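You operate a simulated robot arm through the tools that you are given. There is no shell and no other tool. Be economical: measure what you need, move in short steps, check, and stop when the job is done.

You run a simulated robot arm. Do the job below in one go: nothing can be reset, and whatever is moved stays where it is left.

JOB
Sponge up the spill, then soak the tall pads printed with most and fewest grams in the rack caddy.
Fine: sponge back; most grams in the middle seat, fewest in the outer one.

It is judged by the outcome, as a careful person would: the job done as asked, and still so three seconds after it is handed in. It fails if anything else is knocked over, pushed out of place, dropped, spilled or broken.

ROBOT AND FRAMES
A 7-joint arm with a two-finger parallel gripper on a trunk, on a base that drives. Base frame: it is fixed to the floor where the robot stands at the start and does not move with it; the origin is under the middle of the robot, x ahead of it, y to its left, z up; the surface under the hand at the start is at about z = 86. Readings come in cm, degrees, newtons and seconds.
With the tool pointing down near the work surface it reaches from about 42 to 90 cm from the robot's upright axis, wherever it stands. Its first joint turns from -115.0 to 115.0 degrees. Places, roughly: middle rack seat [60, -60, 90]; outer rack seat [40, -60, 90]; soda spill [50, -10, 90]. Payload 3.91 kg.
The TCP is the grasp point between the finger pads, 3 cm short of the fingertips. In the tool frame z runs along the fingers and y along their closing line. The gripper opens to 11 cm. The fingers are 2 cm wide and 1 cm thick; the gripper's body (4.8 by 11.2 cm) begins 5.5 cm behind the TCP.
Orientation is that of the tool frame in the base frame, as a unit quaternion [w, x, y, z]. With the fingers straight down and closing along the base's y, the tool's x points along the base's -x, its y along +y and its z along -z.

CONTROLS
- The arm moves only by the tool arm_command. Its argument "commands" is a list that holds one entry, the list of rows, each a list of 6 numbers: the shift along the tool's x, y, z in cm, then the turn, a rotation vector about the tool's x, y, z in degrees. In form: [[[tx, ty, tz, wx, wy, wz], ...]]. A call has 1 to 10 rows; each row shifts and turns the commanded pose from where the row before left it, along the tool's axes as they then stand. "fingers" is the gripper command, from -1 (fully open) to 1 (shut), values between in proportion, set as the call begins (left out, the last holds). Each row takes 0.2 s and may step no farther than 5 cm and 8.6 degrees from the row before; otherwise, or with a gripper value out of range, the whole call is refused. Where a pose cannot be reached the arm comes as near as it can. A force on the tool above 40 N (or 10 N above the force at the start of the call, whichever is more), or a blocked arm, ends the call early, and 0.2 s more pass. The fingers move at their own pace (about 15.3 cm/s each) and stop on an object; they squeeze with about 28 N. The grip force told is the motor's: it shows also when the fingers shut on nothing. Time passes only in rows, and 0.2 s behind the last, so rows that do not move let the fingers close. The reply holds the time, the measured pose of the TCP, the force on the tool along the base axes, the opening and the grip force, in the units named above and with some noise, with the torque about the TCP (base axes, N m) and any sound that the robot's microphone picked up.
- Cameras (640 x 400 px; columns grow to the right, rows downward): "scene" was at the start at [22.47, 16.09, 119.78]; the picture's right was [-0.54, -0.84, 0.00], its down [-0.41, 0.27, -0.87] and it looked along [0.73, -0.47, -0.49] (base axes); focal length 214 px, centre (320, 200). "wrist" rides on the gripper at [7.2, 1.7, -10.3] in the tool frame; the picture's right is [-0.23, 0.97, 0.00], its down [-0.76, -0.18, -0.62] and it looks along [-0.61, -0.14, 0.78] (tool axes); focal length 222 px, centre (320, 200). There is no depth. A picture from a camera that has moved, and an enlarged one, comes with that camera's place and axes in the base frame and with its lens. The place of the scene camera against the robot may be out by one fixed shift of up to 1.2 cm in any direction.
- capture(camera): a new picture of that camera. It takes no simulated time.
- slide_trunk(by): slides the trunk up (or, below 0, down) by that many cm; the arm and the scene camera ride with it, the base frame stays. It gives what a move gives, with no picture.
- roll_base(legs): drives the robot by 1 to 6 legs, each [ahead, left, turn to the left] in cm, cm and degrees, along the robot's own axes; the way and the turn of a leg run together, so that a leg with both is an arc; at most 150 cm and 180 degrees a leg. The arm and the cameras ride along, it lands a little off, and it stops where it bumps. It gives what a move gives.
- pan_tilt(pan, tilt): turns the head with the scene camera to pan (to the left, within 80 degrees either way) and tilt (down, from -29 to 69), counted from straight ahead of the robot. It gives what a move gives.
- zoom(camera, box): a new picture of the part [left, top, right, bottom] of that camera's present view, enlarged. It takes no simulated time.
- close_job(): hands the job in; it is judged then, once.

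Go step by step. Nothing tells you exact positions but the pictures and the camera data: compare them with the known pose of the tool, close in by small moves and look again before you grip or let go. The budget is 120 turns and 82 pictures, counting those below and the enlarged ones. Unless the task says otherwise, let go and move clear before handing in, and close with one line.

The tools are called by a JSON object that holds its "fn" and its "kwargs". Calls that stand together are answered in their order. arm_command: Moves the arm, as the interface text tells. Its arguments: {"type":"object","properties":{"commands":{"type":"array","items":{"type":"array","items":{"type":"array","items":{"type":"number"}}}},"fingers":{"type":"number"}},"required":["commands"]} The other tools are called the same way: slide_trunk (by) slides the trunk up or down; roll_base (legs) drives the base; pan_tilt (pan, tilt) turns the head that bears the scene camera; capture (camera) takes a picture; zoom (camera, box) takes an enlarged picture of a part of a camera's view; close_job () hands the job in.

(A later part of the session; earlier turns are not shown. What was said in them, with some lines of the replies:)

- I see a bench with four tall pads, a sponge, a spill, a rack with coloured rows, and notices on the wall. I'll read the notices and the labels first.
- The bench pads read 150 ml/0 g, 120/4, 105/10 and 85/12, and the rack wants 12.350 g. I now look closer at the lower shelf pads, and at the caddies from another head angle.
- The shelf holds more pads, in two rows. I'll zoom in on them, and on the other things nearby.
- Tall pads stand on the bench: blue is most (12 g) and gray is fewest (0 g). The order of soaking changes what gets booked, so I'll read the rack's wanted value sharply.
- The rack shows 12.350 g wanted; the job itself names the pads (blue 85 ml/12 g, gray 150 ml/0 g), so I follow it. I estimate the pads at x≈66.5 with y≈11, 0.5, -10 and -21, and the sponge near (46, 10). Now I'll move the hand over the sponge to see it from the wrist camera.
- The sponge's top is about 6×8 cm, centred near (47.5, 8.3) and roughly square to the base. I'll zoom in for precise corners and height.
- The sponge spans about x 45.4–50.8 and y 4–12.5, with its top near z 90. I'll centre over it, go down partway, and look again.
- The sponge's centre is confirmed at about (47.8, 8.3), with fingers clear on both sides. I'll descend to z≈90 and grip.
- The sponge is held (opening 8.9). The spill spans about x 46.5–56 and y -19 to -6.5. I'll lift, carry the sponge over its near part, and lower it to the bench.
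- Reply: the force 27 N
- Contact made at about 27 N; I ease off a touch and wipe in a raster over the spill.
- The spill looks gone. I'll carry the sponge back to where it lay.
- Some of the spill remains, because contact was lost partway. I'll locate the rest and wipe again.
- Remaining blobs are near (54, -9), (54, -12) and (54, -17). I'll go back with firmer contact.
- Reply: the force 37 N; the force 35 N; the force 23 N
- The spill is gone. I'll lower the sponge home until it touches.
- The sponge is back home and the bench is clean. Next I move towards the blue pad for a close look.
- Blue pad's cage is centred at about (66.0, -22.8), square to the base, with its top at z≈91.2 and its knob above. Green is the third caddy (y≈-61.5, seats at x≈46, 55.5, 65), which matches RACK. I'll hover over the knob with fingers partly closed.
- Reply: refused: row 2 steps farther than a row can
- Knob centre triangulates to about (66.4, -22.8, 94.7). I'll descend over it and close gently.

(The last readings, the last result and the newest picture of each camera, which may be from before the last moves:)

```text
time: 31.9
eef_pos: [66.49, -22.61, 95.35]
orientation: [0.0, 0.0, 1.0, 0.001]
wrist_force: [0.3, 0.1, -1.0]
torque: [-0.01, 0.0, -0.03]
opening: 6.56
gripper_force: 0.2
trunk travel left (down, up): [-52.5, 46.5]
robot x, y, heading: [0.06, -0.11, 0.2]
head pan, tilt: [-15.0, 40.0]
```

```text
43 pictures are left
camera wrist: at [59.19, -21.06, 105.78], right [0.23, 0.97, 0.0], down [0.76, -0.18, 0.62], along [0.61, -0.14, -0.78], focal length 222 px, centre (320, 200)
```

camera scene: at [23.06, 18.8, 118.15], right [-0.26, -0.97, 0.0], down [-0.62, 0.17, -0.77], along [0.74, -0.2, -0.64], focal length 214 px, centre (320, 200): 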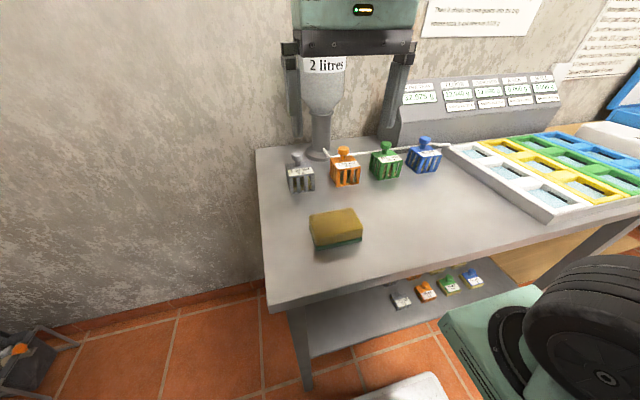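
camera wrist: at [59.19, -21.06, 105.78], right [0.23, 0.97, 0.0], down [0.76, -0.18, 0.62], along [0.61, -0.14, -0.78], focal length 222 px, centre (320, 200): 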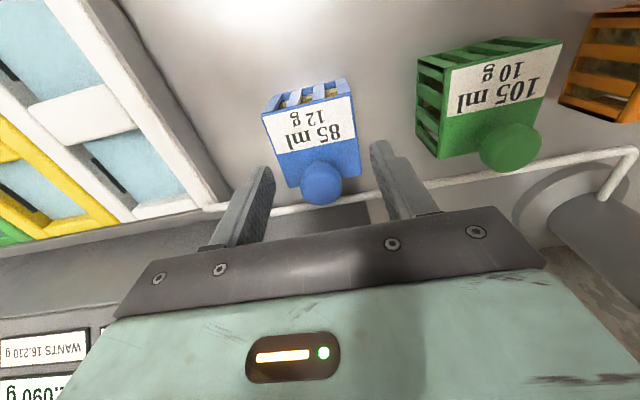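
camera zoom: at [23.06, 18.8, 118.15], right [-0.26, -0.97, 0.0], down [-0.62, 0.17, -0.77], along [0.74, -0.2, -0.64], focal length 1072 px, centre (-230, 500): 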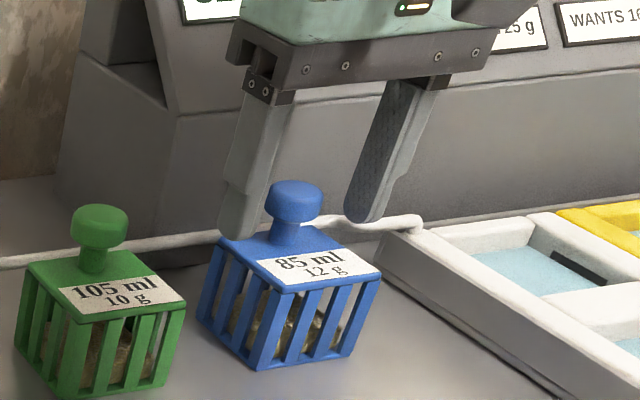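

Fingers straddle the knob nicely. Closing.

{"fn": "arm_command", "kwargs": {"commands": [[[0, 0, 0.3, 0, 0, 0], [0, 0, 0, 0, 0, 0], [0, 0, 0, 0, 0, 0], [0, 0, 0, 0, 0, 0]]], "fingers": 1}}

{"fn": "arm_command", "kwargs": {"commands": [[[0, 0, -2, 0, 0, 0], [0, 0, -3, 0, 0, 0], [0, 0, -4, 0, 0, 0], [0, 0, 0, 0, 0, 0]]]}}

{"fn": "capture", "kwargs": {"camera": "wrist"}}

{"fn": "zoom", "kwargs": {"camera": "scene", "box": [350, 80, 500, 180]}}

```text
time: 32.9
eef_pos: [66.52, -22.62, 95.33]
orientation: [0.002, 0.0, 1.0, -0.001]
wrist_force: [1.1, -1.7, 20.5]
torque: [-0.07, 0.16, 0.02]
opening: 2.37
gripper_force: 28.0
trunk travel left (down, up): [-52.5, 46.5]
robot x, y, heading: [-0.55, 0.32, -0.2]
head pan, tilt: [-15.0, 40.0]
```

```text
time: 33.9
eef_pos: [66.62, -22.74, 104.1]
orientation: [0.0, 0.0, 1.0, 0.0]
wrist_force: [-0.5, 0.8, -1.3]
torque: [0.02, -0.04, -0.02]
opening: 2.37
gripper_force: 27.9
trunk travel left (down, up): [-52.5, 46.5]
robot x, y, heading: [-0.29, -0.25, 0.1]
head pan, tilt: [-15.0, 40.0]
```

```text
42 pictures are left
camera wrist: at [59.36, -21.09, 114.56], right [0.23, 0.97, 0.0], down [0.76, -0.18, 0.62], along [0.61, -0.14, -0.78], focal length 222 px, centre (320, 200)
```

wrist: 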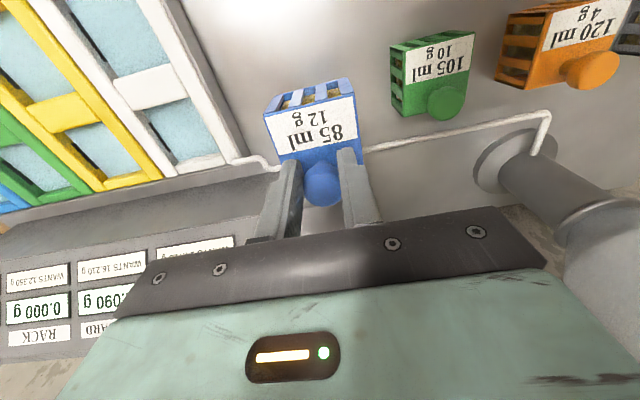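

```text
4.00 times, centred on (425, 130) of scene
camera zoom: at [23.06, 18.79, 118.15], right [-0.26, -0.97, 0.0], down [-0.62, 0.17, -0.77], along [0.74, -0.2, -0.64], focal length 858 px, centre (-100, 480)
```

zoom: 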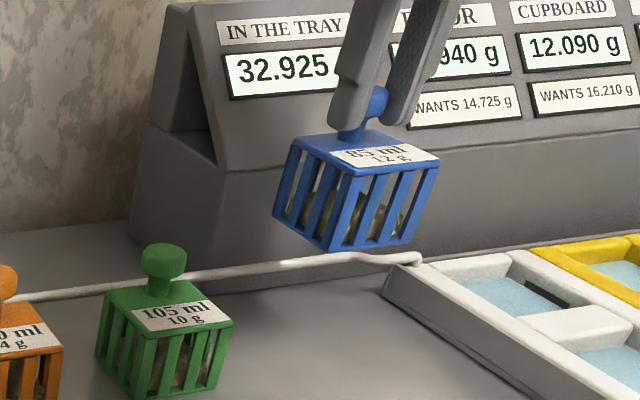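

Blue is held level, its bottom about 9.3 cm below the TCP. I'll carry it high over the tray and look at the green seats.

{"fn": "arm_command", "kwargs": {"commands": [[[0, 0, -3, 0, 0, 0], [1.8, -4, 0, 0, 0, 0], [1.8, -4, 0, 0, 0, 0], [1.8, -4, 0, 0, 0, 0], [1.8, -4, 0, 0, 0, 0], [1.8, -4, 0, 0, 0, 0], [1.8, -4, 0, 0, 0, 0], [1.8, -4, 0, 0, 0, 0], [1.8, -4, 0, 0, 0, 0], [0, 0, 0, 0, 0, 0]]]}}

{"fn": "capture", "kwargs": {"camera": "wrist"}}

{"fn": "pan_tilt", "kwargs": {"pan": -45, "tilt": 32}}

{"fn": "capture", "kwargs": {"camera": "scene"}}

```text
time: 36.1
eef_pos: [52.01, -54.51, 106.96]
orientation: [0.0, 0.0, 1.0, 0.0]
wrist_force: [0.3, 0.5, -0.4]
torque: [-0.01, 0.0, 0.02]
opening: 2.39
gripper_force: 28.1
trunk travel left (down, up): [-52.5, 46.5]
robot x, y, heading: [0.26, 0.14, -0.1]
head pan, tilt: [-15.0, 40.0]
```

```text
40 pictures are left
camera wrist: at [44.66, -52.96, 117.43], right [0.23, 0.97, 0.0], down [0.76, -0.18, 0.62], along [0.61, -0.14, -0.78], focal length 222 px, centre (320, 200)
```

wrist: 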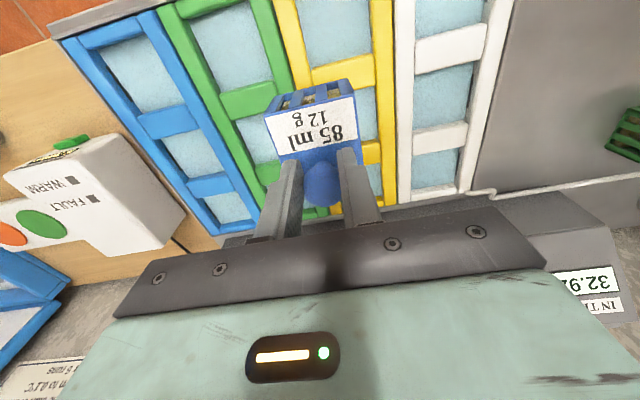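

```text
time: 37.0
eef_pos: [52.05, -54.53, 107.01]
orientation: [0.0, 0.001, 1.0, 0.0]
wrist_force: [1.1, 0.1, -0.3]
torque: [-0.01, 0.0, 0.01]
opening: 2.4
gripper_force: 27.9
trunk travel left (down, up): [-52.5, 46.5]
robot x, y, heading: [0.32, -0.19, 0.0]
head pan, tilt: [-45.0, 32.0]
```

```text
39 pictures are left
camera scene: at [21.19, 14.66, 119.37], right [-0.71, -0.71, 0.0], down [-0.38, 0.37, -0.85], along [0.6, -0.6, -0.53], focal length 214 px, centre (320, 200)
```

scene: 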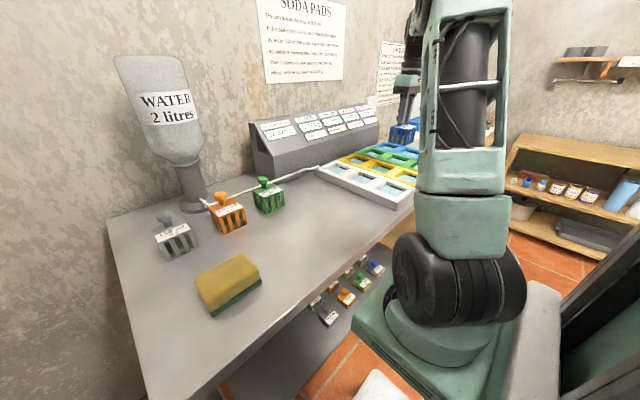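

{"fn": "zoom", "kwargs": {"camera": "wrist", "box": [80, 0, 400, 210]}}

```text
1.90 times, centred on (240, 105) of wrist
camera zoom: at [44.69, -52.92, 117.43], right [0.23, 0.97, 0.0], down [0.76, -0.18, 0.62], along [0.61, -0.14, -0.78], focal length 423 px, centre (472, 381)
```

zoom: 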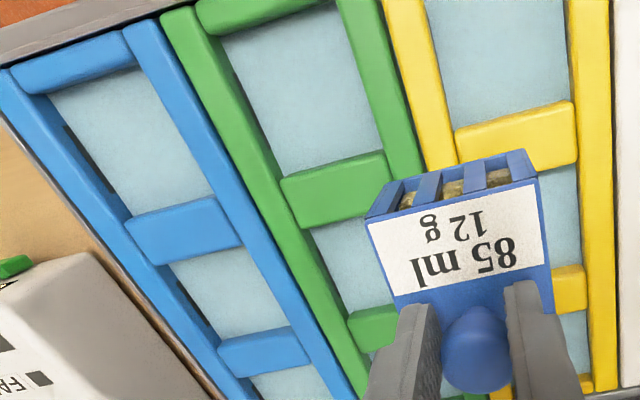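

Tray top lies at z≈89, and the green middle seat is at about x 51.4–58.6, centre (55.0, -62.3). The pad's centre is about 0.45 cm behind the TCP in x. I'll move above the seat, lower a little, and look.

{"fn": "arm_command", "kwargs": {"commands": [[[-1.7, -3.85, 0, 0, 0, 0], [-1.7, -3.85, 0, 0, 0, 0], [0, 0, 3, 0, 0, 0], [0, 0, 1.5, 0, 0, 0], [0, 0, 0, 0, 0, 0]]]}}

{"fn": "capture", "kwargs": {"camera": "wrist"}}

{"fn": "zoom", "kwargs": {"camera": "wrist", "box": [220, 20, 440, 160]}}

{"fn": "zoom", "kwargs": {"camera": "scene", "box": [340, 90, 440, 200]}}

```text
time: 38.2
eef_pos: [55.48, -62.35, 102.68]
orientation: [0.0, 0.0, 1.0, 0.0]
wrist_force: [-0.3, -0.3, -0.7]
torque: [0.0, -0.01, -0.02]
opening: 2.42
gripper_force: 28.3
trunk travel left (down, up): [-52.5, 46.5]
robot x, y, heading: [0.33, -0.05, -0.1]
head pan, tilt: [-45.0, 32.0]
```

```text
37 pictures are left
camera wrist: at [48.13, -60.73, 113.05], right [0.23, 0.97, 0.0], down [0.76, -0.18, 0.62], along [0.61, -0.14, -0.78], focal length 222 px, centre (320, 200)
```

wrist: 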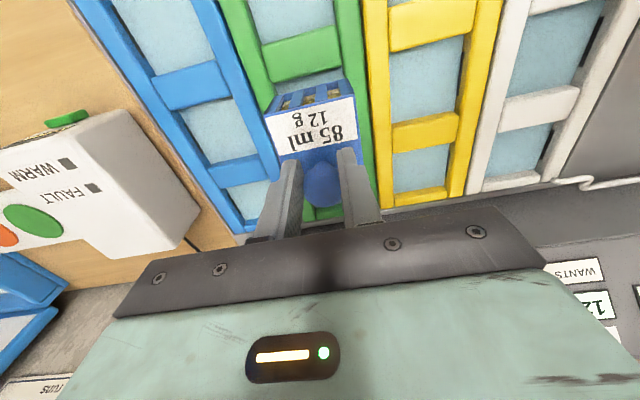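

```text
2.86 times, centred on (330, 90) of wrist
camera zoom: at [48.13, -60.73, 113.05], right [0.23, 0.97, 0.0], down [0.76, -0.18, 0.62], along [0.61, -0.14, -0.78], focal length 635 px, centre (291, 514)
```

zoom: 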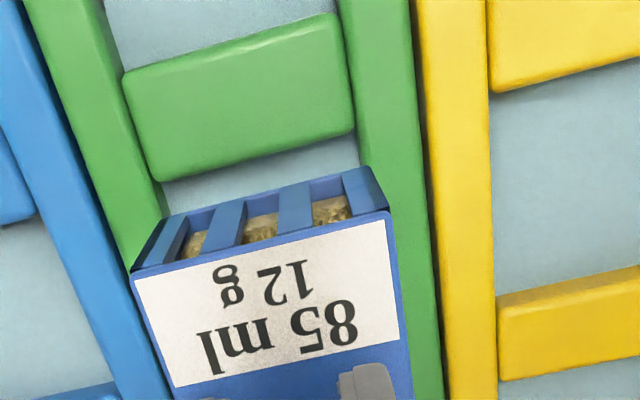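

```text
3.64 times, centred on (390, 145) of scene
camera zoom: at [21.18, 14.66, 119.37], right [-0.71, -0.71, 0.0], down [-0.37, 0.37, -0.85], along [0.6, -0.6, -0.53], focal length 780 px, centre (66, 400)
```

zoom: 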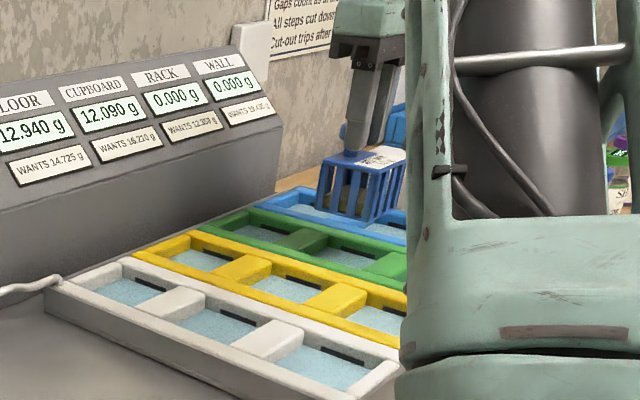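

Pad sits about 0.3 cm short in x and 0.4 cm off in y from the seat centre (55.2, -62.75). I correct and lower to just above the frame.

{"fn": "arm_command", "kwargs": {"commands": [[[-0.3, -0.4, 0, 0, 0, 0], [0, 0, 1.5, 0, 0, 0], [0, 0, 1.3, 0, 0, 0], [0, 0, 0, 0, 0, 0]]]}}

{"fn": "zoom", "kwargs": {"camera": "wrist", "box": [220, 20, 440, 160]}}

```text
time: 39.2
eef_pos: [55.75, -62.65, 99.95]
orientation: [0.0, 0.0, 1.0, -0.001]
wrist_force: [0.4, 0.6, -0.3]
torque: [0.0, 0.02, 0.01]
opening: 2.4
gripper_force: 27.9
trunk travel left (down, up): [-52.5, 46.5]
robot x, y, heading: [-0.07, 0.04, 0.1]
head pan, tilt: [-45.0, 32.0]
```

```text
2.86 times, centred on (330, 90) of wrist
camera zoom: at [48.47, -61.08, 110.21], right [0.23, 0.97, 0.0], down [0.76, -0.18, 0.62], along [0.61, -0.14, -0.78], focal length 635 px, centre (291, 514)
```

zoom: 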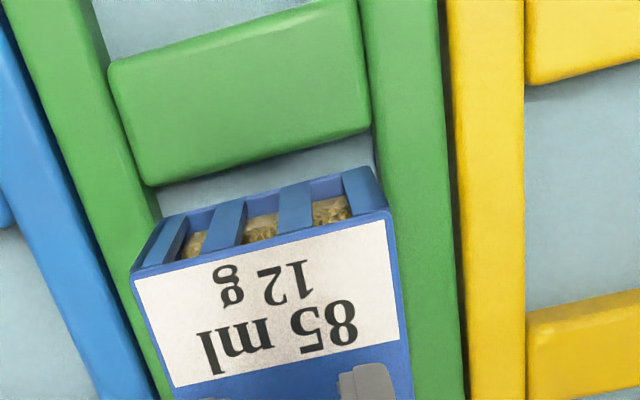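

Alignment is good on all sides. I lower the pad into the seat in small steps.

{"fn": "arm_command", "kwargs": {"commands": [[[0, 0, 1, 0, 0, 0], [0, 0, 0.7, 0, 0, 0], [0, 0, 0.5, 0, 0, 0], [0, 0, 0.5, 0, 0, 0], [0, 0, 0, 0, 0, 0]]]}}

{"fn": "capture", "kwargs": {"camera": "wrist"}}

{"fn": "zoom", "kwargs": {"camera": "scene", "box": [340, 90, 440, 200]}}

```text
time: 40.4
eef_pos: [55.8, -62.76, 97.14]
orientation: [0.0, 0.0, 1.0, 0.001]
wrist_force: [0.4, -0.1, -0.5]
torque: [-0.01, 0.0, -0.01]
opening: 2.39
gripper_force: 27.8
trunk travel left (down, up): [-52.5, 46.5]
robot x, y, heading: [-0.12, -0.16, 0.0]
head pan, tilt: [-45.0, 32.0]
```

```text
33 pictures are left
camera wrist: at [48.47, -61.12, 107.56], right [0.23, 0.97, 0.0], down [0.76, -0.18, 0.62], along [0.61, -0.14, -0.78], focal length 222 px, centre (320, 200)
```

wrist: 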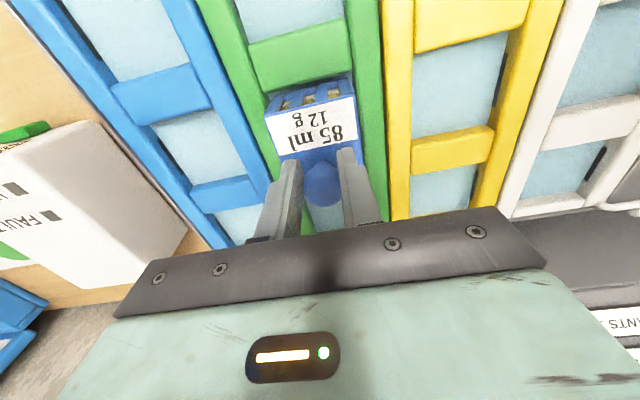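

```text
3.64 times, centred on (390, 145) of scene
camera zoom: at [21.18, 14.66, 119.37], right [-0.71, -0.71, 0.0], down [-0.37, 0.37, -0.85], along [0.6, -0.6, -0.53], focal length 780 px, centre (66, 400)
```

zoom: 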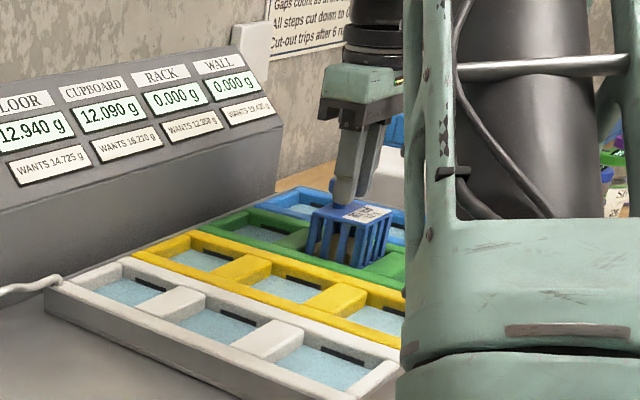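

It is entering the seat cleanly. Continuing down until it rests.

{"fn": "arm_command", "kwargs": {"commands": [[[0, 0, 0.5, 0, 0, 0], [0, 0, 0.4, 0, 0, 0], [0, 0, 0.3, 0, 0, 0], [0, 0, 0.3, 0, 0, 0], [0, 0, 0, 0, 0, 0]]]}}

```text
time: 41.6
eef_pos: [55.76, -62.74, 95.84]
orientation: [0.001, 0.0, 1.0, 0.0]
wrist_force: [0.1, 0.9, 7.3]
torque: [0.06, -0.11, 0.0]
opening: 2.37
gripper_force: 27.5
trunk travel left (down, up): [-52.5, 46.5]
robot x, y, heading: [0.27, 0.1, 0.0]
head pan, tilt: [-45.0, 32.0]
```

It rests on the seat's floor. I release the knob and check before rising.

{"fn": "arm_command", "kwargs": {"commands": [[[0, 0, 0, 0, 0, 0], [0, 0, 0, 0, 0, 0], [0, 0, 0, 0, 0, 0]]], "fingers": -0.2}}

{"fn": "arm_command", "kwargs": {"commands": [[[0, 0, -2, 0, 0, 0], [0, 0, -3, 0, 0, 0], [0, 0, -4, 0, 0, 0], [0, 0, -4, 0, 0, 0], [0, 0, 0, 0, 0, 0]]]}}

{"fn": "capture", "kwargs": {"camera": "wrist"}}

{"fn": "zoom", "kwargs": {"camera": "scene", "box": [250, 90, 440, 210]}}

```text
time: 42.4
eef_pos: [55.89, -62.69, 95.78]
orientation: [0.001, 0.001, 1.0, 0.0]
wrist_force: [0.4, 0.6, 0.0]
torque: [0.03, 0.01, -0.02]
opening: 6.6
gripper_force: 0.1
trunk travel left (down, up): [-52.5, 46.5]
robot x, y, heading: [0.14, 0.2, 0.1]
head pan, tilt: [-45.0, 32.0]
```

```text
time: 43.6
eef_pos: [55.85, -62.48, 108.74]
orientation: [0.0, 0.0, 1.0, 0.0]
wrist_force: [0.3, 0.0, 0.1]
torque: [-0.02, -0.01, 0.01]
opening: 6.62
gripper_force: 0.0
trunk travel left (down, up): [-52.5, 46.5]
robot x, y, heading: [-0.04, 0.06, -0.2]
head pan, tilt: [-45.0, 32.0]
```

```text
31 pictures are left
camera wrist: at [48.52, -60.98, 119.14], right [0.23, 0.97, 0.0], down [0.76, -0.18, 0.62], along [0.61, -0.14, -0.78], focal length 222 px, centre (320, 200)
```

wrist: 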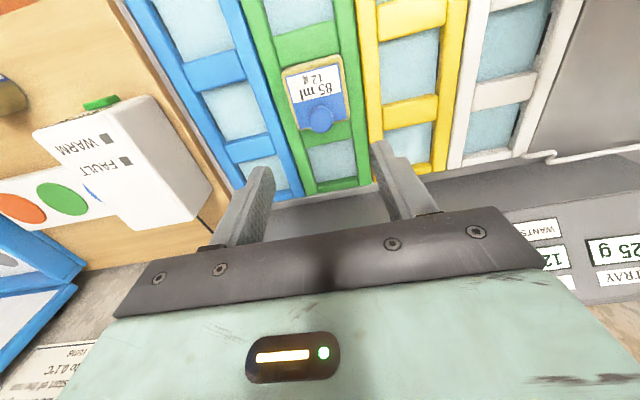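

```text
3.33 times, centred on (345, 150) of scene
camera zoom: at [21.18, 14.66, 119.37], right [-0.71, -0.71, 0.0], down [-0.37, 0.37, -0.85], along [0.6, -0.6, -0.53], focal length 715 px, centre (237, 367)
```

zoom: 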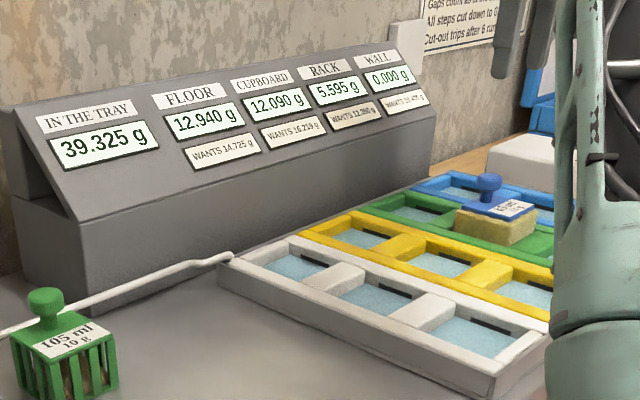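

Rack now reads 5.595 g, exactly as computed. Next is the gray pad; I swing back over the bench.

{"fn": "arm_command", "kwargs": {"commands": [[[0, 4.8, 0, 0, 0, 0], [0, 4.8, 0, 0, 0, 0], [0, 4.8, 0, 0, 0, 0], [0, 4.8, 0, 0, 0, 0], [0, 4.8, 0, 0, 0, 0], [0, 4.8, 0, 0, 0, 0], [0, 4.8, 0, 0, 0, 0], [0, 4.8, 0, 0, 0, 0], [0, 4.8, 0, 0, 0, 0], [0, 4.8, 0, 0, 0, 0]]]}}

{"fn": "arm_command", "kwargs": {"commands": [[[0, 4.8, 0, 0, 0, 0], [0, 4.8, 0, 0, 0, 0], [0, 4.8, 0, 0, 0, 0], [0, 4.8, 0, 0, 0, 0], [-1, 4.3, 0, 0, 0, 0], [-3, 0, 0, 0, 0, 0], [0, 0, 0, 0, 0, 0]]]}}

{"fn": "capture", "kwargs": {"camera": "wrist"}}

```text
time: 45.8
eef_pos: [55.94, -14.53, 108.63]
orientation: [-0.001, 0.001, 1.0, 0.0]
wrist_force: [0.1, -0.4, 0.1]
torque: [0.04, 0.03, 0.01]
opening: 6.58
gripper_force: 0.1
trunk travel left (down, up): [-52.5, 46.5]
robot x, y, heading: [-0.35, -0.01, 0.1]
head pan, tilt: [-45.0, 32.0]
```

```text
time: 47.4
eef_pos: [59.93, 8.96, 108.6]
orientation: [0.0, 0.0, 1.0, 0.0]
wrist_force: [0.0, -0.2, -0.4]
torque: [0.02, 0.01, -0.03]
opening: 6.57
gripper_force: 0.1
trunk travel left (down, up): [-52.5, 46.5]
robot x, y, heading: [-0.29, 0.02, -0.1]
head pan, tilt: [-45.0, 32.0]
```

```text
29 pictures are left
camera wrist: at [52.56, 10.54, 119.04], right [0.23, 0.97, 0.0], down [0.76, -0.18, 0.62], along [0.61, -0.14, -0.78], focal length 222 px, centre (320, 200)
```

wrist: 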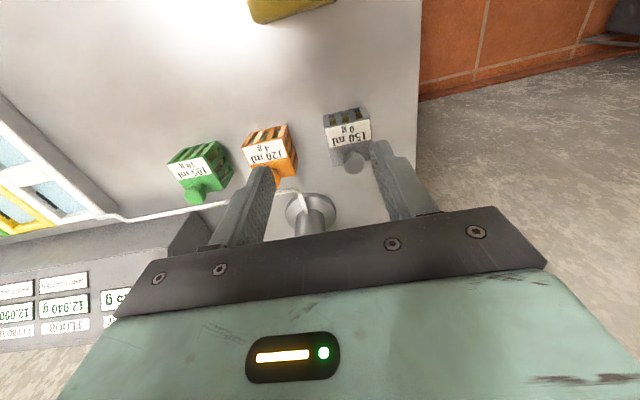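

{"fn": "zoom", "kwargs": {"camera": "wrist", "box": [290, 90, 410, 180]}}

```text
4.44 times, centred on (350, 135) of wrist
camera zoom: at [52.56, 10.54, 119.04], right [0.23, 0.97, 0.0], down [0.76, -0.18, 0.62], along [0.61, -0.14, -0.78], focal length 987 px, centre (187, 489)
```

zoom: 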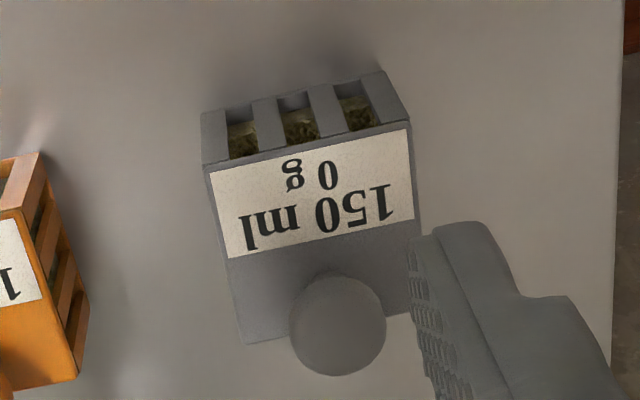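

Gray pad is square to the base, cage front at x≈63.15 and centre y≈11.7. I target the TCP at (66.45, 11.65), hovering first.

{"fn": "arm_command", "kwargs": {"commands": [[[-3.25, 1.35, 0, 0, 0, 0], [-3.25, 1.35, 0, 0, 0, 0], [0, 0, 4, 0, 0, 0], [0, 0, 4, 0, 0, 0], [0, 0, 0, 0, 0, 0]]]}}

{"fn": "capture", "kwargs": {"camera": "wrist"}}

```text
time: 48.6
eef_pos: [66.26, 11.32, 100.68]
orientation: [0.0, -0.001, 1.0, 0.0]
wrist_force: [-1.2, -0.2, -0.5]
torque: [0.0, -0.02, -0.02]
opening: 6.61
gripper_force: 0.1
trunk travel left (down, up): [-52.5, 46.5]
robot x, y, heading: [-0.28, -0.0, 0.1]
head pan, tilt: [-45.0, 32.0]
```

```text
27 pictures are left
camera wrist: at [58.94, 12.9, 111.03], right [0.23, 0.97, 0.0], down [0.76, -0.18, 0.62], along [0.61, -0.14, -0.78], focal length 222 px, centre (320, 200)
```

wrist: 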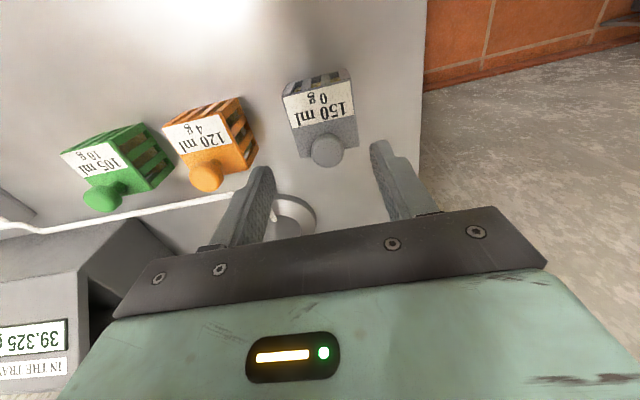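

{"fn": "arm_command", "kwargs": {"commands": [[[-0.25, 0.3, 2.5, 0, 0, 0], [0, 0, 2, 0, 0, 0], [0, 0, 0.8, 0, 0, 0], [0, 0, 0, 0, 0, 0]]]}}

{"fn": "capture", "kwargs": {"camera": "wrist"}}

```text
time: 49.6
eef_pos: [66.48, 11.59, 95.38]
orientation: [0.0, 0.0, 1.0, 0.0]
wrist_force: [-0.8, -0.4, 0.0]
torque: [0.04, -0.02, -0.01]
opening: 6.61
gripper_force: 0.0
trunk travel left (down, up): [-52.5, 46.5]
robot x, y, heading: [-0.08, -0.09, 0.1]
head pan, tilt: [-45.0, 32.0]
```

```text
26 pictures are left
camera wrist: at [59.18, 13.23, 105.71], right [0.23, 0.97, 0.0], down [0.76, -0.18, 0.62], along [0.61, -0.14, -0.78], focal length 222 px, centre (320, 200)
```

wrist: 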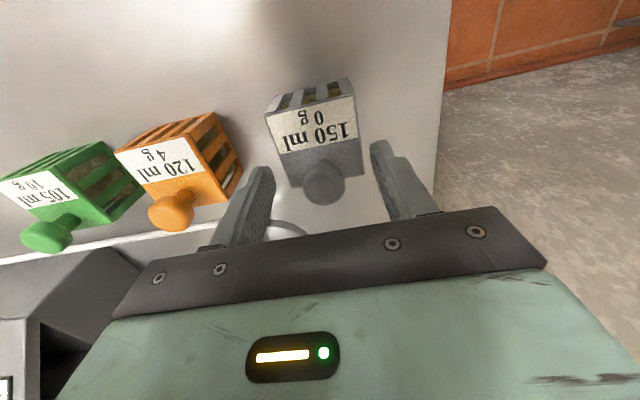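

Aligned as with blue. Closing and lifting.

{"fn": "arm_command", "kwargs": {"commands": [[[0, 0.15, 0.1, 0, 0, 0], [0, 0, 0, 0, 0, 0], [0, 0, 0, 0, 0, 0], [0, 0, 0, 0, 0, 0]]], "fingers": 1}}

{"fn": "arm_command", "kwargs": {"commands": [[[0, 0, -2, 0, 0, 0], [0, 0, -3, 0, 0, 0], [0, 0, -4, 0, 0, 0], [0, 0, -4, 0, 0, 0], [0, 0, 0, 0, 0, 0]]]}}

{"fn": "capture", "kwargs": {"camera": "wrist"}}

```text
time: 50.6
eef_pos: [66.54, 11.83, 95.14]
orientation: [0.0, 0.0, 1.0, 0.0]
wrist_force: [0.1, -1.5, 5.0]
torque: [-0.01, 0.1, 0.01]
opening: 2.38
gripper_force: 28.4
trunk travel left (down, up): [-52.5, 46.5]
robot x, y, heading: [0.16, -0.29, -0.0]
head pan, tilt: [-45.0, 32.0]
```

```text
time: 51.8
eef_pos: [66.79, 12.0, 108.34]
orientation: [0.0, -0.001, 1.0, 0.0]
wrist_force: [-0.8, -0.9, -0.4]
torque: [0.02, 0.01, -0.02]
opening: 2.4
gripper_force: 28.1
trunk travel left (down, up): [-52.5, 46.5]
robot x, y, heading: [-0.11, 0.18, -0.4]
head pan, tilt: [-45.0, 32.0]
```

```text
25 pictures are left
camera wrist: at [59.42, 13.48, 118.73], right [0.23, 0.97, 0.0], down [0.76, -0.18, 0.62], along [0.61, -0.14, -0.78], focal length 222 px, centre (320, 200)
```

wrist: 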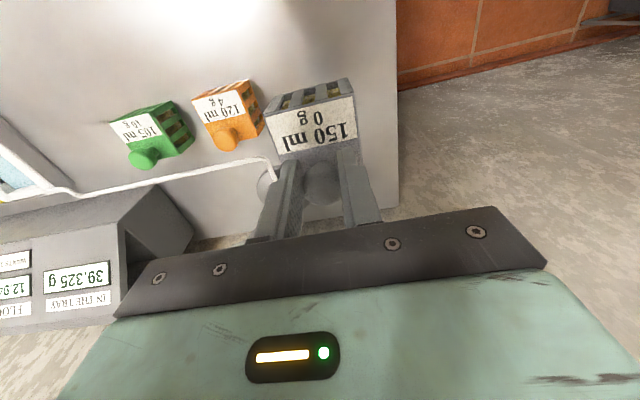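

Gray is held. I carry it back over the bench to above the green outer seat.

{"fn": "arm_command", "kwargs": {"commands": [[[4, 0, 0, 0, 0, 0], [4, 0, 0, 0, 0, 0], [3, -3, 0, 0, 0, 0], [0.3, -4.8, 0, 0, 0, 0], [0.3, -4.8, 0, 0, 0, 0], [0.3, -4.8, 0, 0, 0, 0], [0.3, -4.8, 0, 0, 0, 0], [0.3, -4.8, 0, 0, 0, 0], [0.3, -4.8, 0, 0, 0, 0], [0.3, -4.8, 0, 0, 0, 0]]]}}

{"fn": "arm_command", "kwargs": {"commands": [[[1.3, -4.8, 0, 0, 0, 0], [1.3, -4.8, 0, 0, 0, 0], [1.3, -4.8, 0, 0, 0, 0], [1.3, -4.8, 0, 0, 0, 0], [1.3, -4.8, 0, 0, 0, 0], [1, -4.8, 0, 0, 0, 0], [0.5, -4.8, 0, 0, 0, 0], [0, 0, 0, 0, 0, 0]]]}}

{"fn": "capture", "kwargs": {"camera": "wrist"}}

```text
time: 54.0
eef_pos: [53.61, -24.67, 108.45]
orientation: [0.0, -0.001, 1.0, 0.0]
wrist_force: [0.1, 0.1, 0.4]
torque: [-0.03, 0.0, -0.02]
opening: 2.4
gripper_force: 27.6
trunk travel left (down, up): [-52.5, 46.5]
robot x, y, heading: [0.05, 0.22, 0.1]
head pan, tilt: [-45.0, 32.0]
```

```text
time: 55.8
eef_pos: [45.72, -58.47, 108.25]
orientation: [0.0, 0.0, 1.0, 0.0]
wrist_force: [0.5, -0.3, -0.8]
torque: [0.0, -0.02, -0.01]
opening: 2.41
gripper_force: 27.5
trunk travel left (down, up): [-52.5, 46.5]
robot x, y, heading: [0.14, 0.3, -0.1]
head pan, tilt: [-45.0, 32.0]
```

```text
24 pictures are left
camera wrist: at [38.3, -56.93, 118.64], right [0.23, 0.97, 0.0], down [0.76, -0.18, 0.62], along [0.61, -0.14, -0.78], focal length 222 px, centre (320, 200)
```

wrist: 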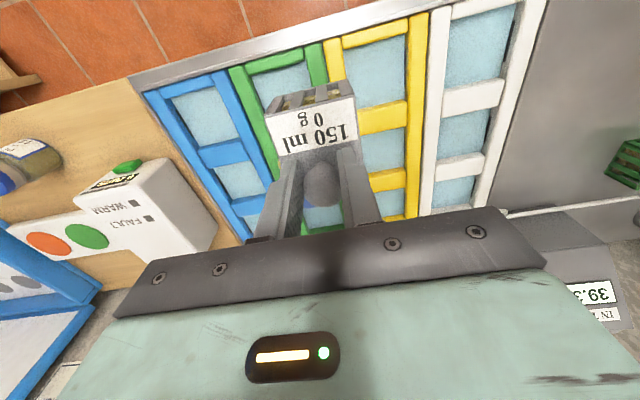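

{"fn": "arm_command", "kwargs": {"commands": [[[0, -4.2, 0, 0, 0, 0], [0, 0, 3, 0, 0, 0], [0, 0, 2.5, 0, 0, 0], [0, 0, 0, 0, 0, 0]]]}}

{"fn": "zoom", "kwargs": {"camera": "wrist", "box": [220, 20, 440, 160]}}

{"fn": "zoom", "kwargs": {"camera": "scene", "box": [340, 90, 440, 200]}}

```text
time: 56.8
eef_pos: [45.57, -62.55, 102.78]
orientation: [0.0, 0.0, 1.0, 0.0]
wrist_force: [-1.0, 0.3, -0.6]
torque: [-0.01, 0.0, -0.04]
opening: 2.37
gripper_force: 27.9
trunk travel left (down, up): [-52.5, 46.5]
robot x, y, heading: [-0.29, -0.06, 0.0]
head pan, tilt: [-45.0, 32.0]
```

```text
2.86 times, centred on (330, 90) of wrist
camera zoom: at [38.21, -60.99, 113.23], right [0.23, 0.97, 0.0], down [0.76, -0.18, 0.62], along [0.61, -0.14, -0.78], focal length 635 px, centre (291, 514)
```

zoom: 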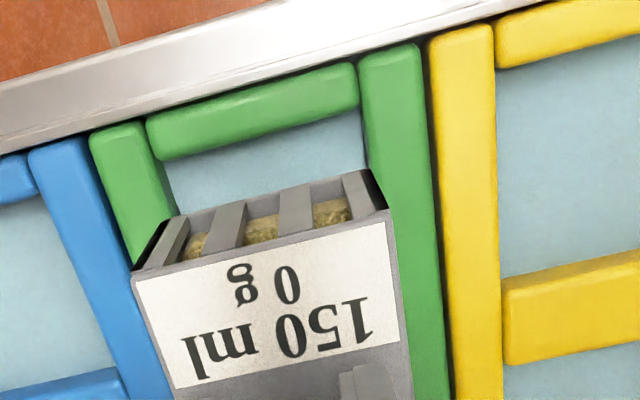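

```text
3.64 times, centred on (390, 145) of scene
camera zoom: at [21.18, 14.66, 119.38], right [-0.71, -0.71, 0.0], down [-0.37, 0.37, -0.85], along [0.6, -0.6, -0.53], focal length 780 px, centre (66, 400)
```

zoom: 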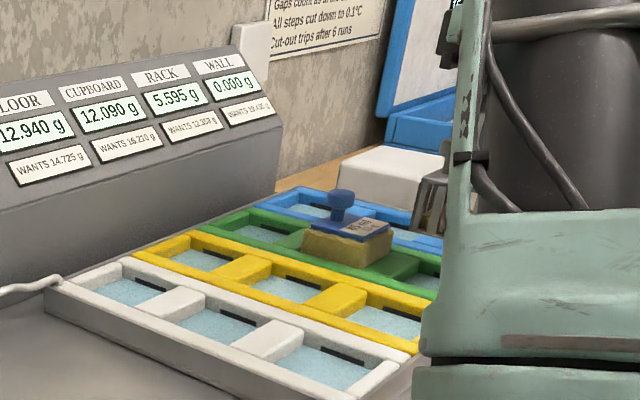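

Nearly aligned; I nudge by -0.2 cm in x and -0.15 in y, then lower to just above the frame and recheck.

{"fn": "arm_command", "kwargs": {"commands": [[[0.2, -0.15, 1.5, 0, 0, 0], [0, 0, 1.4, 0, 0, 0], [0, 0, 0, 0, 0, 0]]]}}

{"fn": "zoom", "kwargs": {"camera": "wrist", "box": [220, 20, 440, 160]}}

```text
time: 57.6
eef_pos: [45.34, -62.65, 99.84]
orientation: [0.0, -0.001, 1.0, 0.0]
wrist_force: [0.1, 0.7, -1.0]
torque: [0.01, 0.01, 0.0]
opening: 2.38
gripper_force: 27.4
trunk travel left (down, up): [-52.5, 46.5]
robot x, y, heading: [0.11, 0.08, 0.2]
head pan, tilt: [-45.0, 32.0]
```

```text
2.86 times, centred on (330, 90) of wrist
camera zoom: at [37.95, -61.01, 110.23], right [0.23, 0.97, 0.0], down [0.76, -0.18, 0.62], along [0.61, -0.14, -0.78], focal length 635 px, centre (291, 514)
```

zoom: 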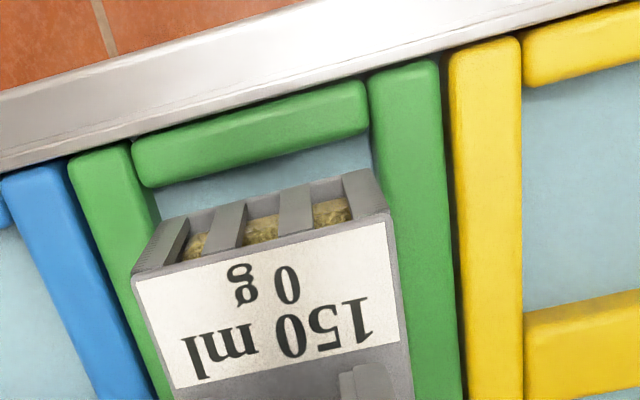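

The view matches the one before blue's successful insertion. Lowering into the seat.

{"fn": "arm_command", "kwargs": {"commands": [[[0, 0, 1, 0, 0, 0], [0, 0, 0.7, 0, 0, 0], [0, 0, 0.5, 0, 0, 0], [0, 0, 0.5, 0, 0, 0], [0, 0, 0.5, 0, 0, 0], [0, 0, 0.4, 0, 0, 0], [0, 0, 0.2, 0, 0, 0], [0, 0, 0.2, 0, 0, 0], [0, 0, 0, 0, 0, 0]]]}}

```text
time: 59.6
eef_pos: [45.31, -62.71, 95.89]
orientation: [-0.001, 0.0, 1.0, 0.0]
wrist_force: [-0.5, -0.1, -0.1]
torque: [0.0, 0.03, 0.01]
opening: 2.39
gripper_force: 28.5
trunk travel left (down, up): [-52.5, 46.5]
robot x, y, heading: [-0.03, 0.0, 0.1]
head pan, tilt: [-45.0, 32.0]
```

{"fn": "arm_command", "kwargs": {"commands": [[[0, 0, 0.15, 0, 0, 0], [0, 0, 0.1, 0, 0, 0], [0, 0, 0, 0, 0, 0]]]}}

{"fn": "capture", "kwargs": {"camera": "wrist"}}

```text
time: 60.4
eef_pos: [45.15, -62.76, 95.78]
orientation: [0.001, 0.0, 1.0, -0.001]
wrist_force: [1.5, -0.8, 17.7]
torque: [0.02, 0.12, 0.01]
opening: 2.41
gripper_force: 28.2
trunk travel left (down, up): [-52.5, 46.5]
robot x, y, heading: [0.31, -0.04, -0.0]
head pan, tilt: [-45.0, 32.0]
```

```text
20 pictures are left
camera wrist: at [37.9, -61.03, 106.21], right [0.23, 0.97, 0.0], down [0.76, -0.18, 0.63], along [0.61, -0.14, -0.78], focal length 222 px, centre (320, 200)
```

wrist: 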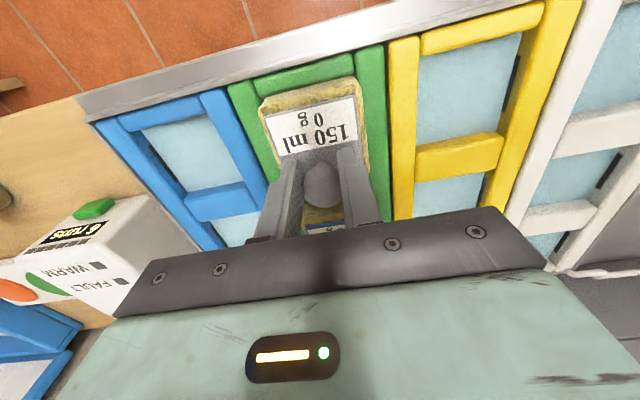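

It rests and has soaked. I release and rise straight up.

{"fn": "arm_command", "kwargs": {"commands": [[[0, 0, 0, 0, 0, 0], [0, 0, 0, 0, 0, 0], [0, 0, 0, 0, 0, 0]]], "fingers": -0.2}}

{"fn": "arm_command", "kwargs": {"commands": [[[0, 0, -2, 0, 0, 0], [0, 0, -3, 0, 0, 0], [0, 0, -4, 0, 0, 0], [0, 0, -4, 0, 0, 0], [0, 0, -3, 0, 0, 0], [0, 0, 0, 0, 0, 0]]]}}

{"fn": "capture", "kwargs": {"camera": "wrist"}}

{"fn": "zoom", "kwargs": {"camera": "scene", "box": [230, 90, 450, 220]}}

```text
time: 61.2
eef_pos: [45.31, -62.62, 95.56]
orientation: [0.001, 0.0, 1.0, 0.0]
wrist_force: [-0.1, 1.1, 0.9]
torque: [0.02, 0.01, -0.01]
opening: 6.59
gripper_force: 0.0
trunk travel left (down, up): [-52.5, 46.5]
robot x, y, heading: [-0.27, 0.07, -0.1]
head pan, tilt: [-45.0, 32.0]
```

```text
time: 62.6
eef_pos: [45.1, -62.76, 111.78]
orientation: [0.0, -0.001, 1.0, 0.0]
wrist_force: [-0.2, -0.1, 0.5]
torque: [0.0, 0.0, 0.03]
opening: 6.57
gripper_force: 0.0
trunk travel left (down, up): [-52.5, 46.5]
robot x, y, heading: [0.18, 0.25, 0.1]
head pan, tilt: [-45.0, 32.0]
```

```text
19 pictures are left
camera wrist: at [37.83, -61.14, 122.18], right [0.23, 0.97, 0.0], down [0.76, -0.18, 0.62], along [0.61, -0.14, -0.78], focal length 222 px, centre (320, 200)
```

wrist: 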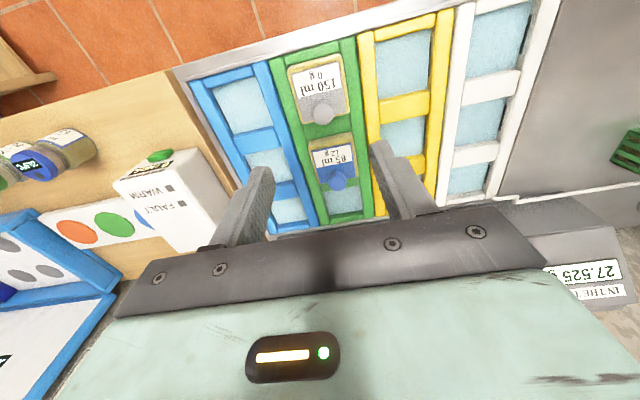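

```text
2.91 times, centred on (340, 155) of scene
camera zoom: at [21.18, 14.66, 119.37], right [-0.71, -0.71, 0.0], down [-0.37, 0.37, -0.85], along [0.6, -0.6, -0.53], focal length 624 px, centre (262, 331)
```

zoom: 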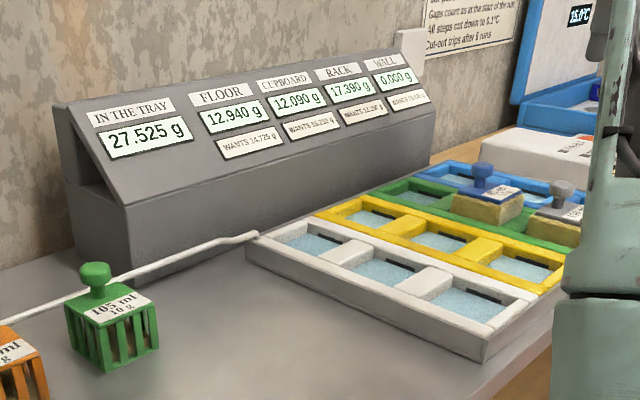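

Both pads sit in the green rack caddy, blue in the middle seat and gray in the outer one, and the rack reads 17.390 g. The spill is gone and the sponge is back, so I hand in.

{"fn": "close_job", "kwargs": {}}

```text
The job is handed in.
```

The job is done and handed in: the spill is sponged up, the sponge is back in its place, and both pads are soaked in the rack caddy, 12 g (blue) in the middle seat and 0 g (gray) in the outer one. The rack now reads 17.390 g against the 12.350 g it wants; with these two pads either soaking order goes over, and gray first would have read about 13.785 g.
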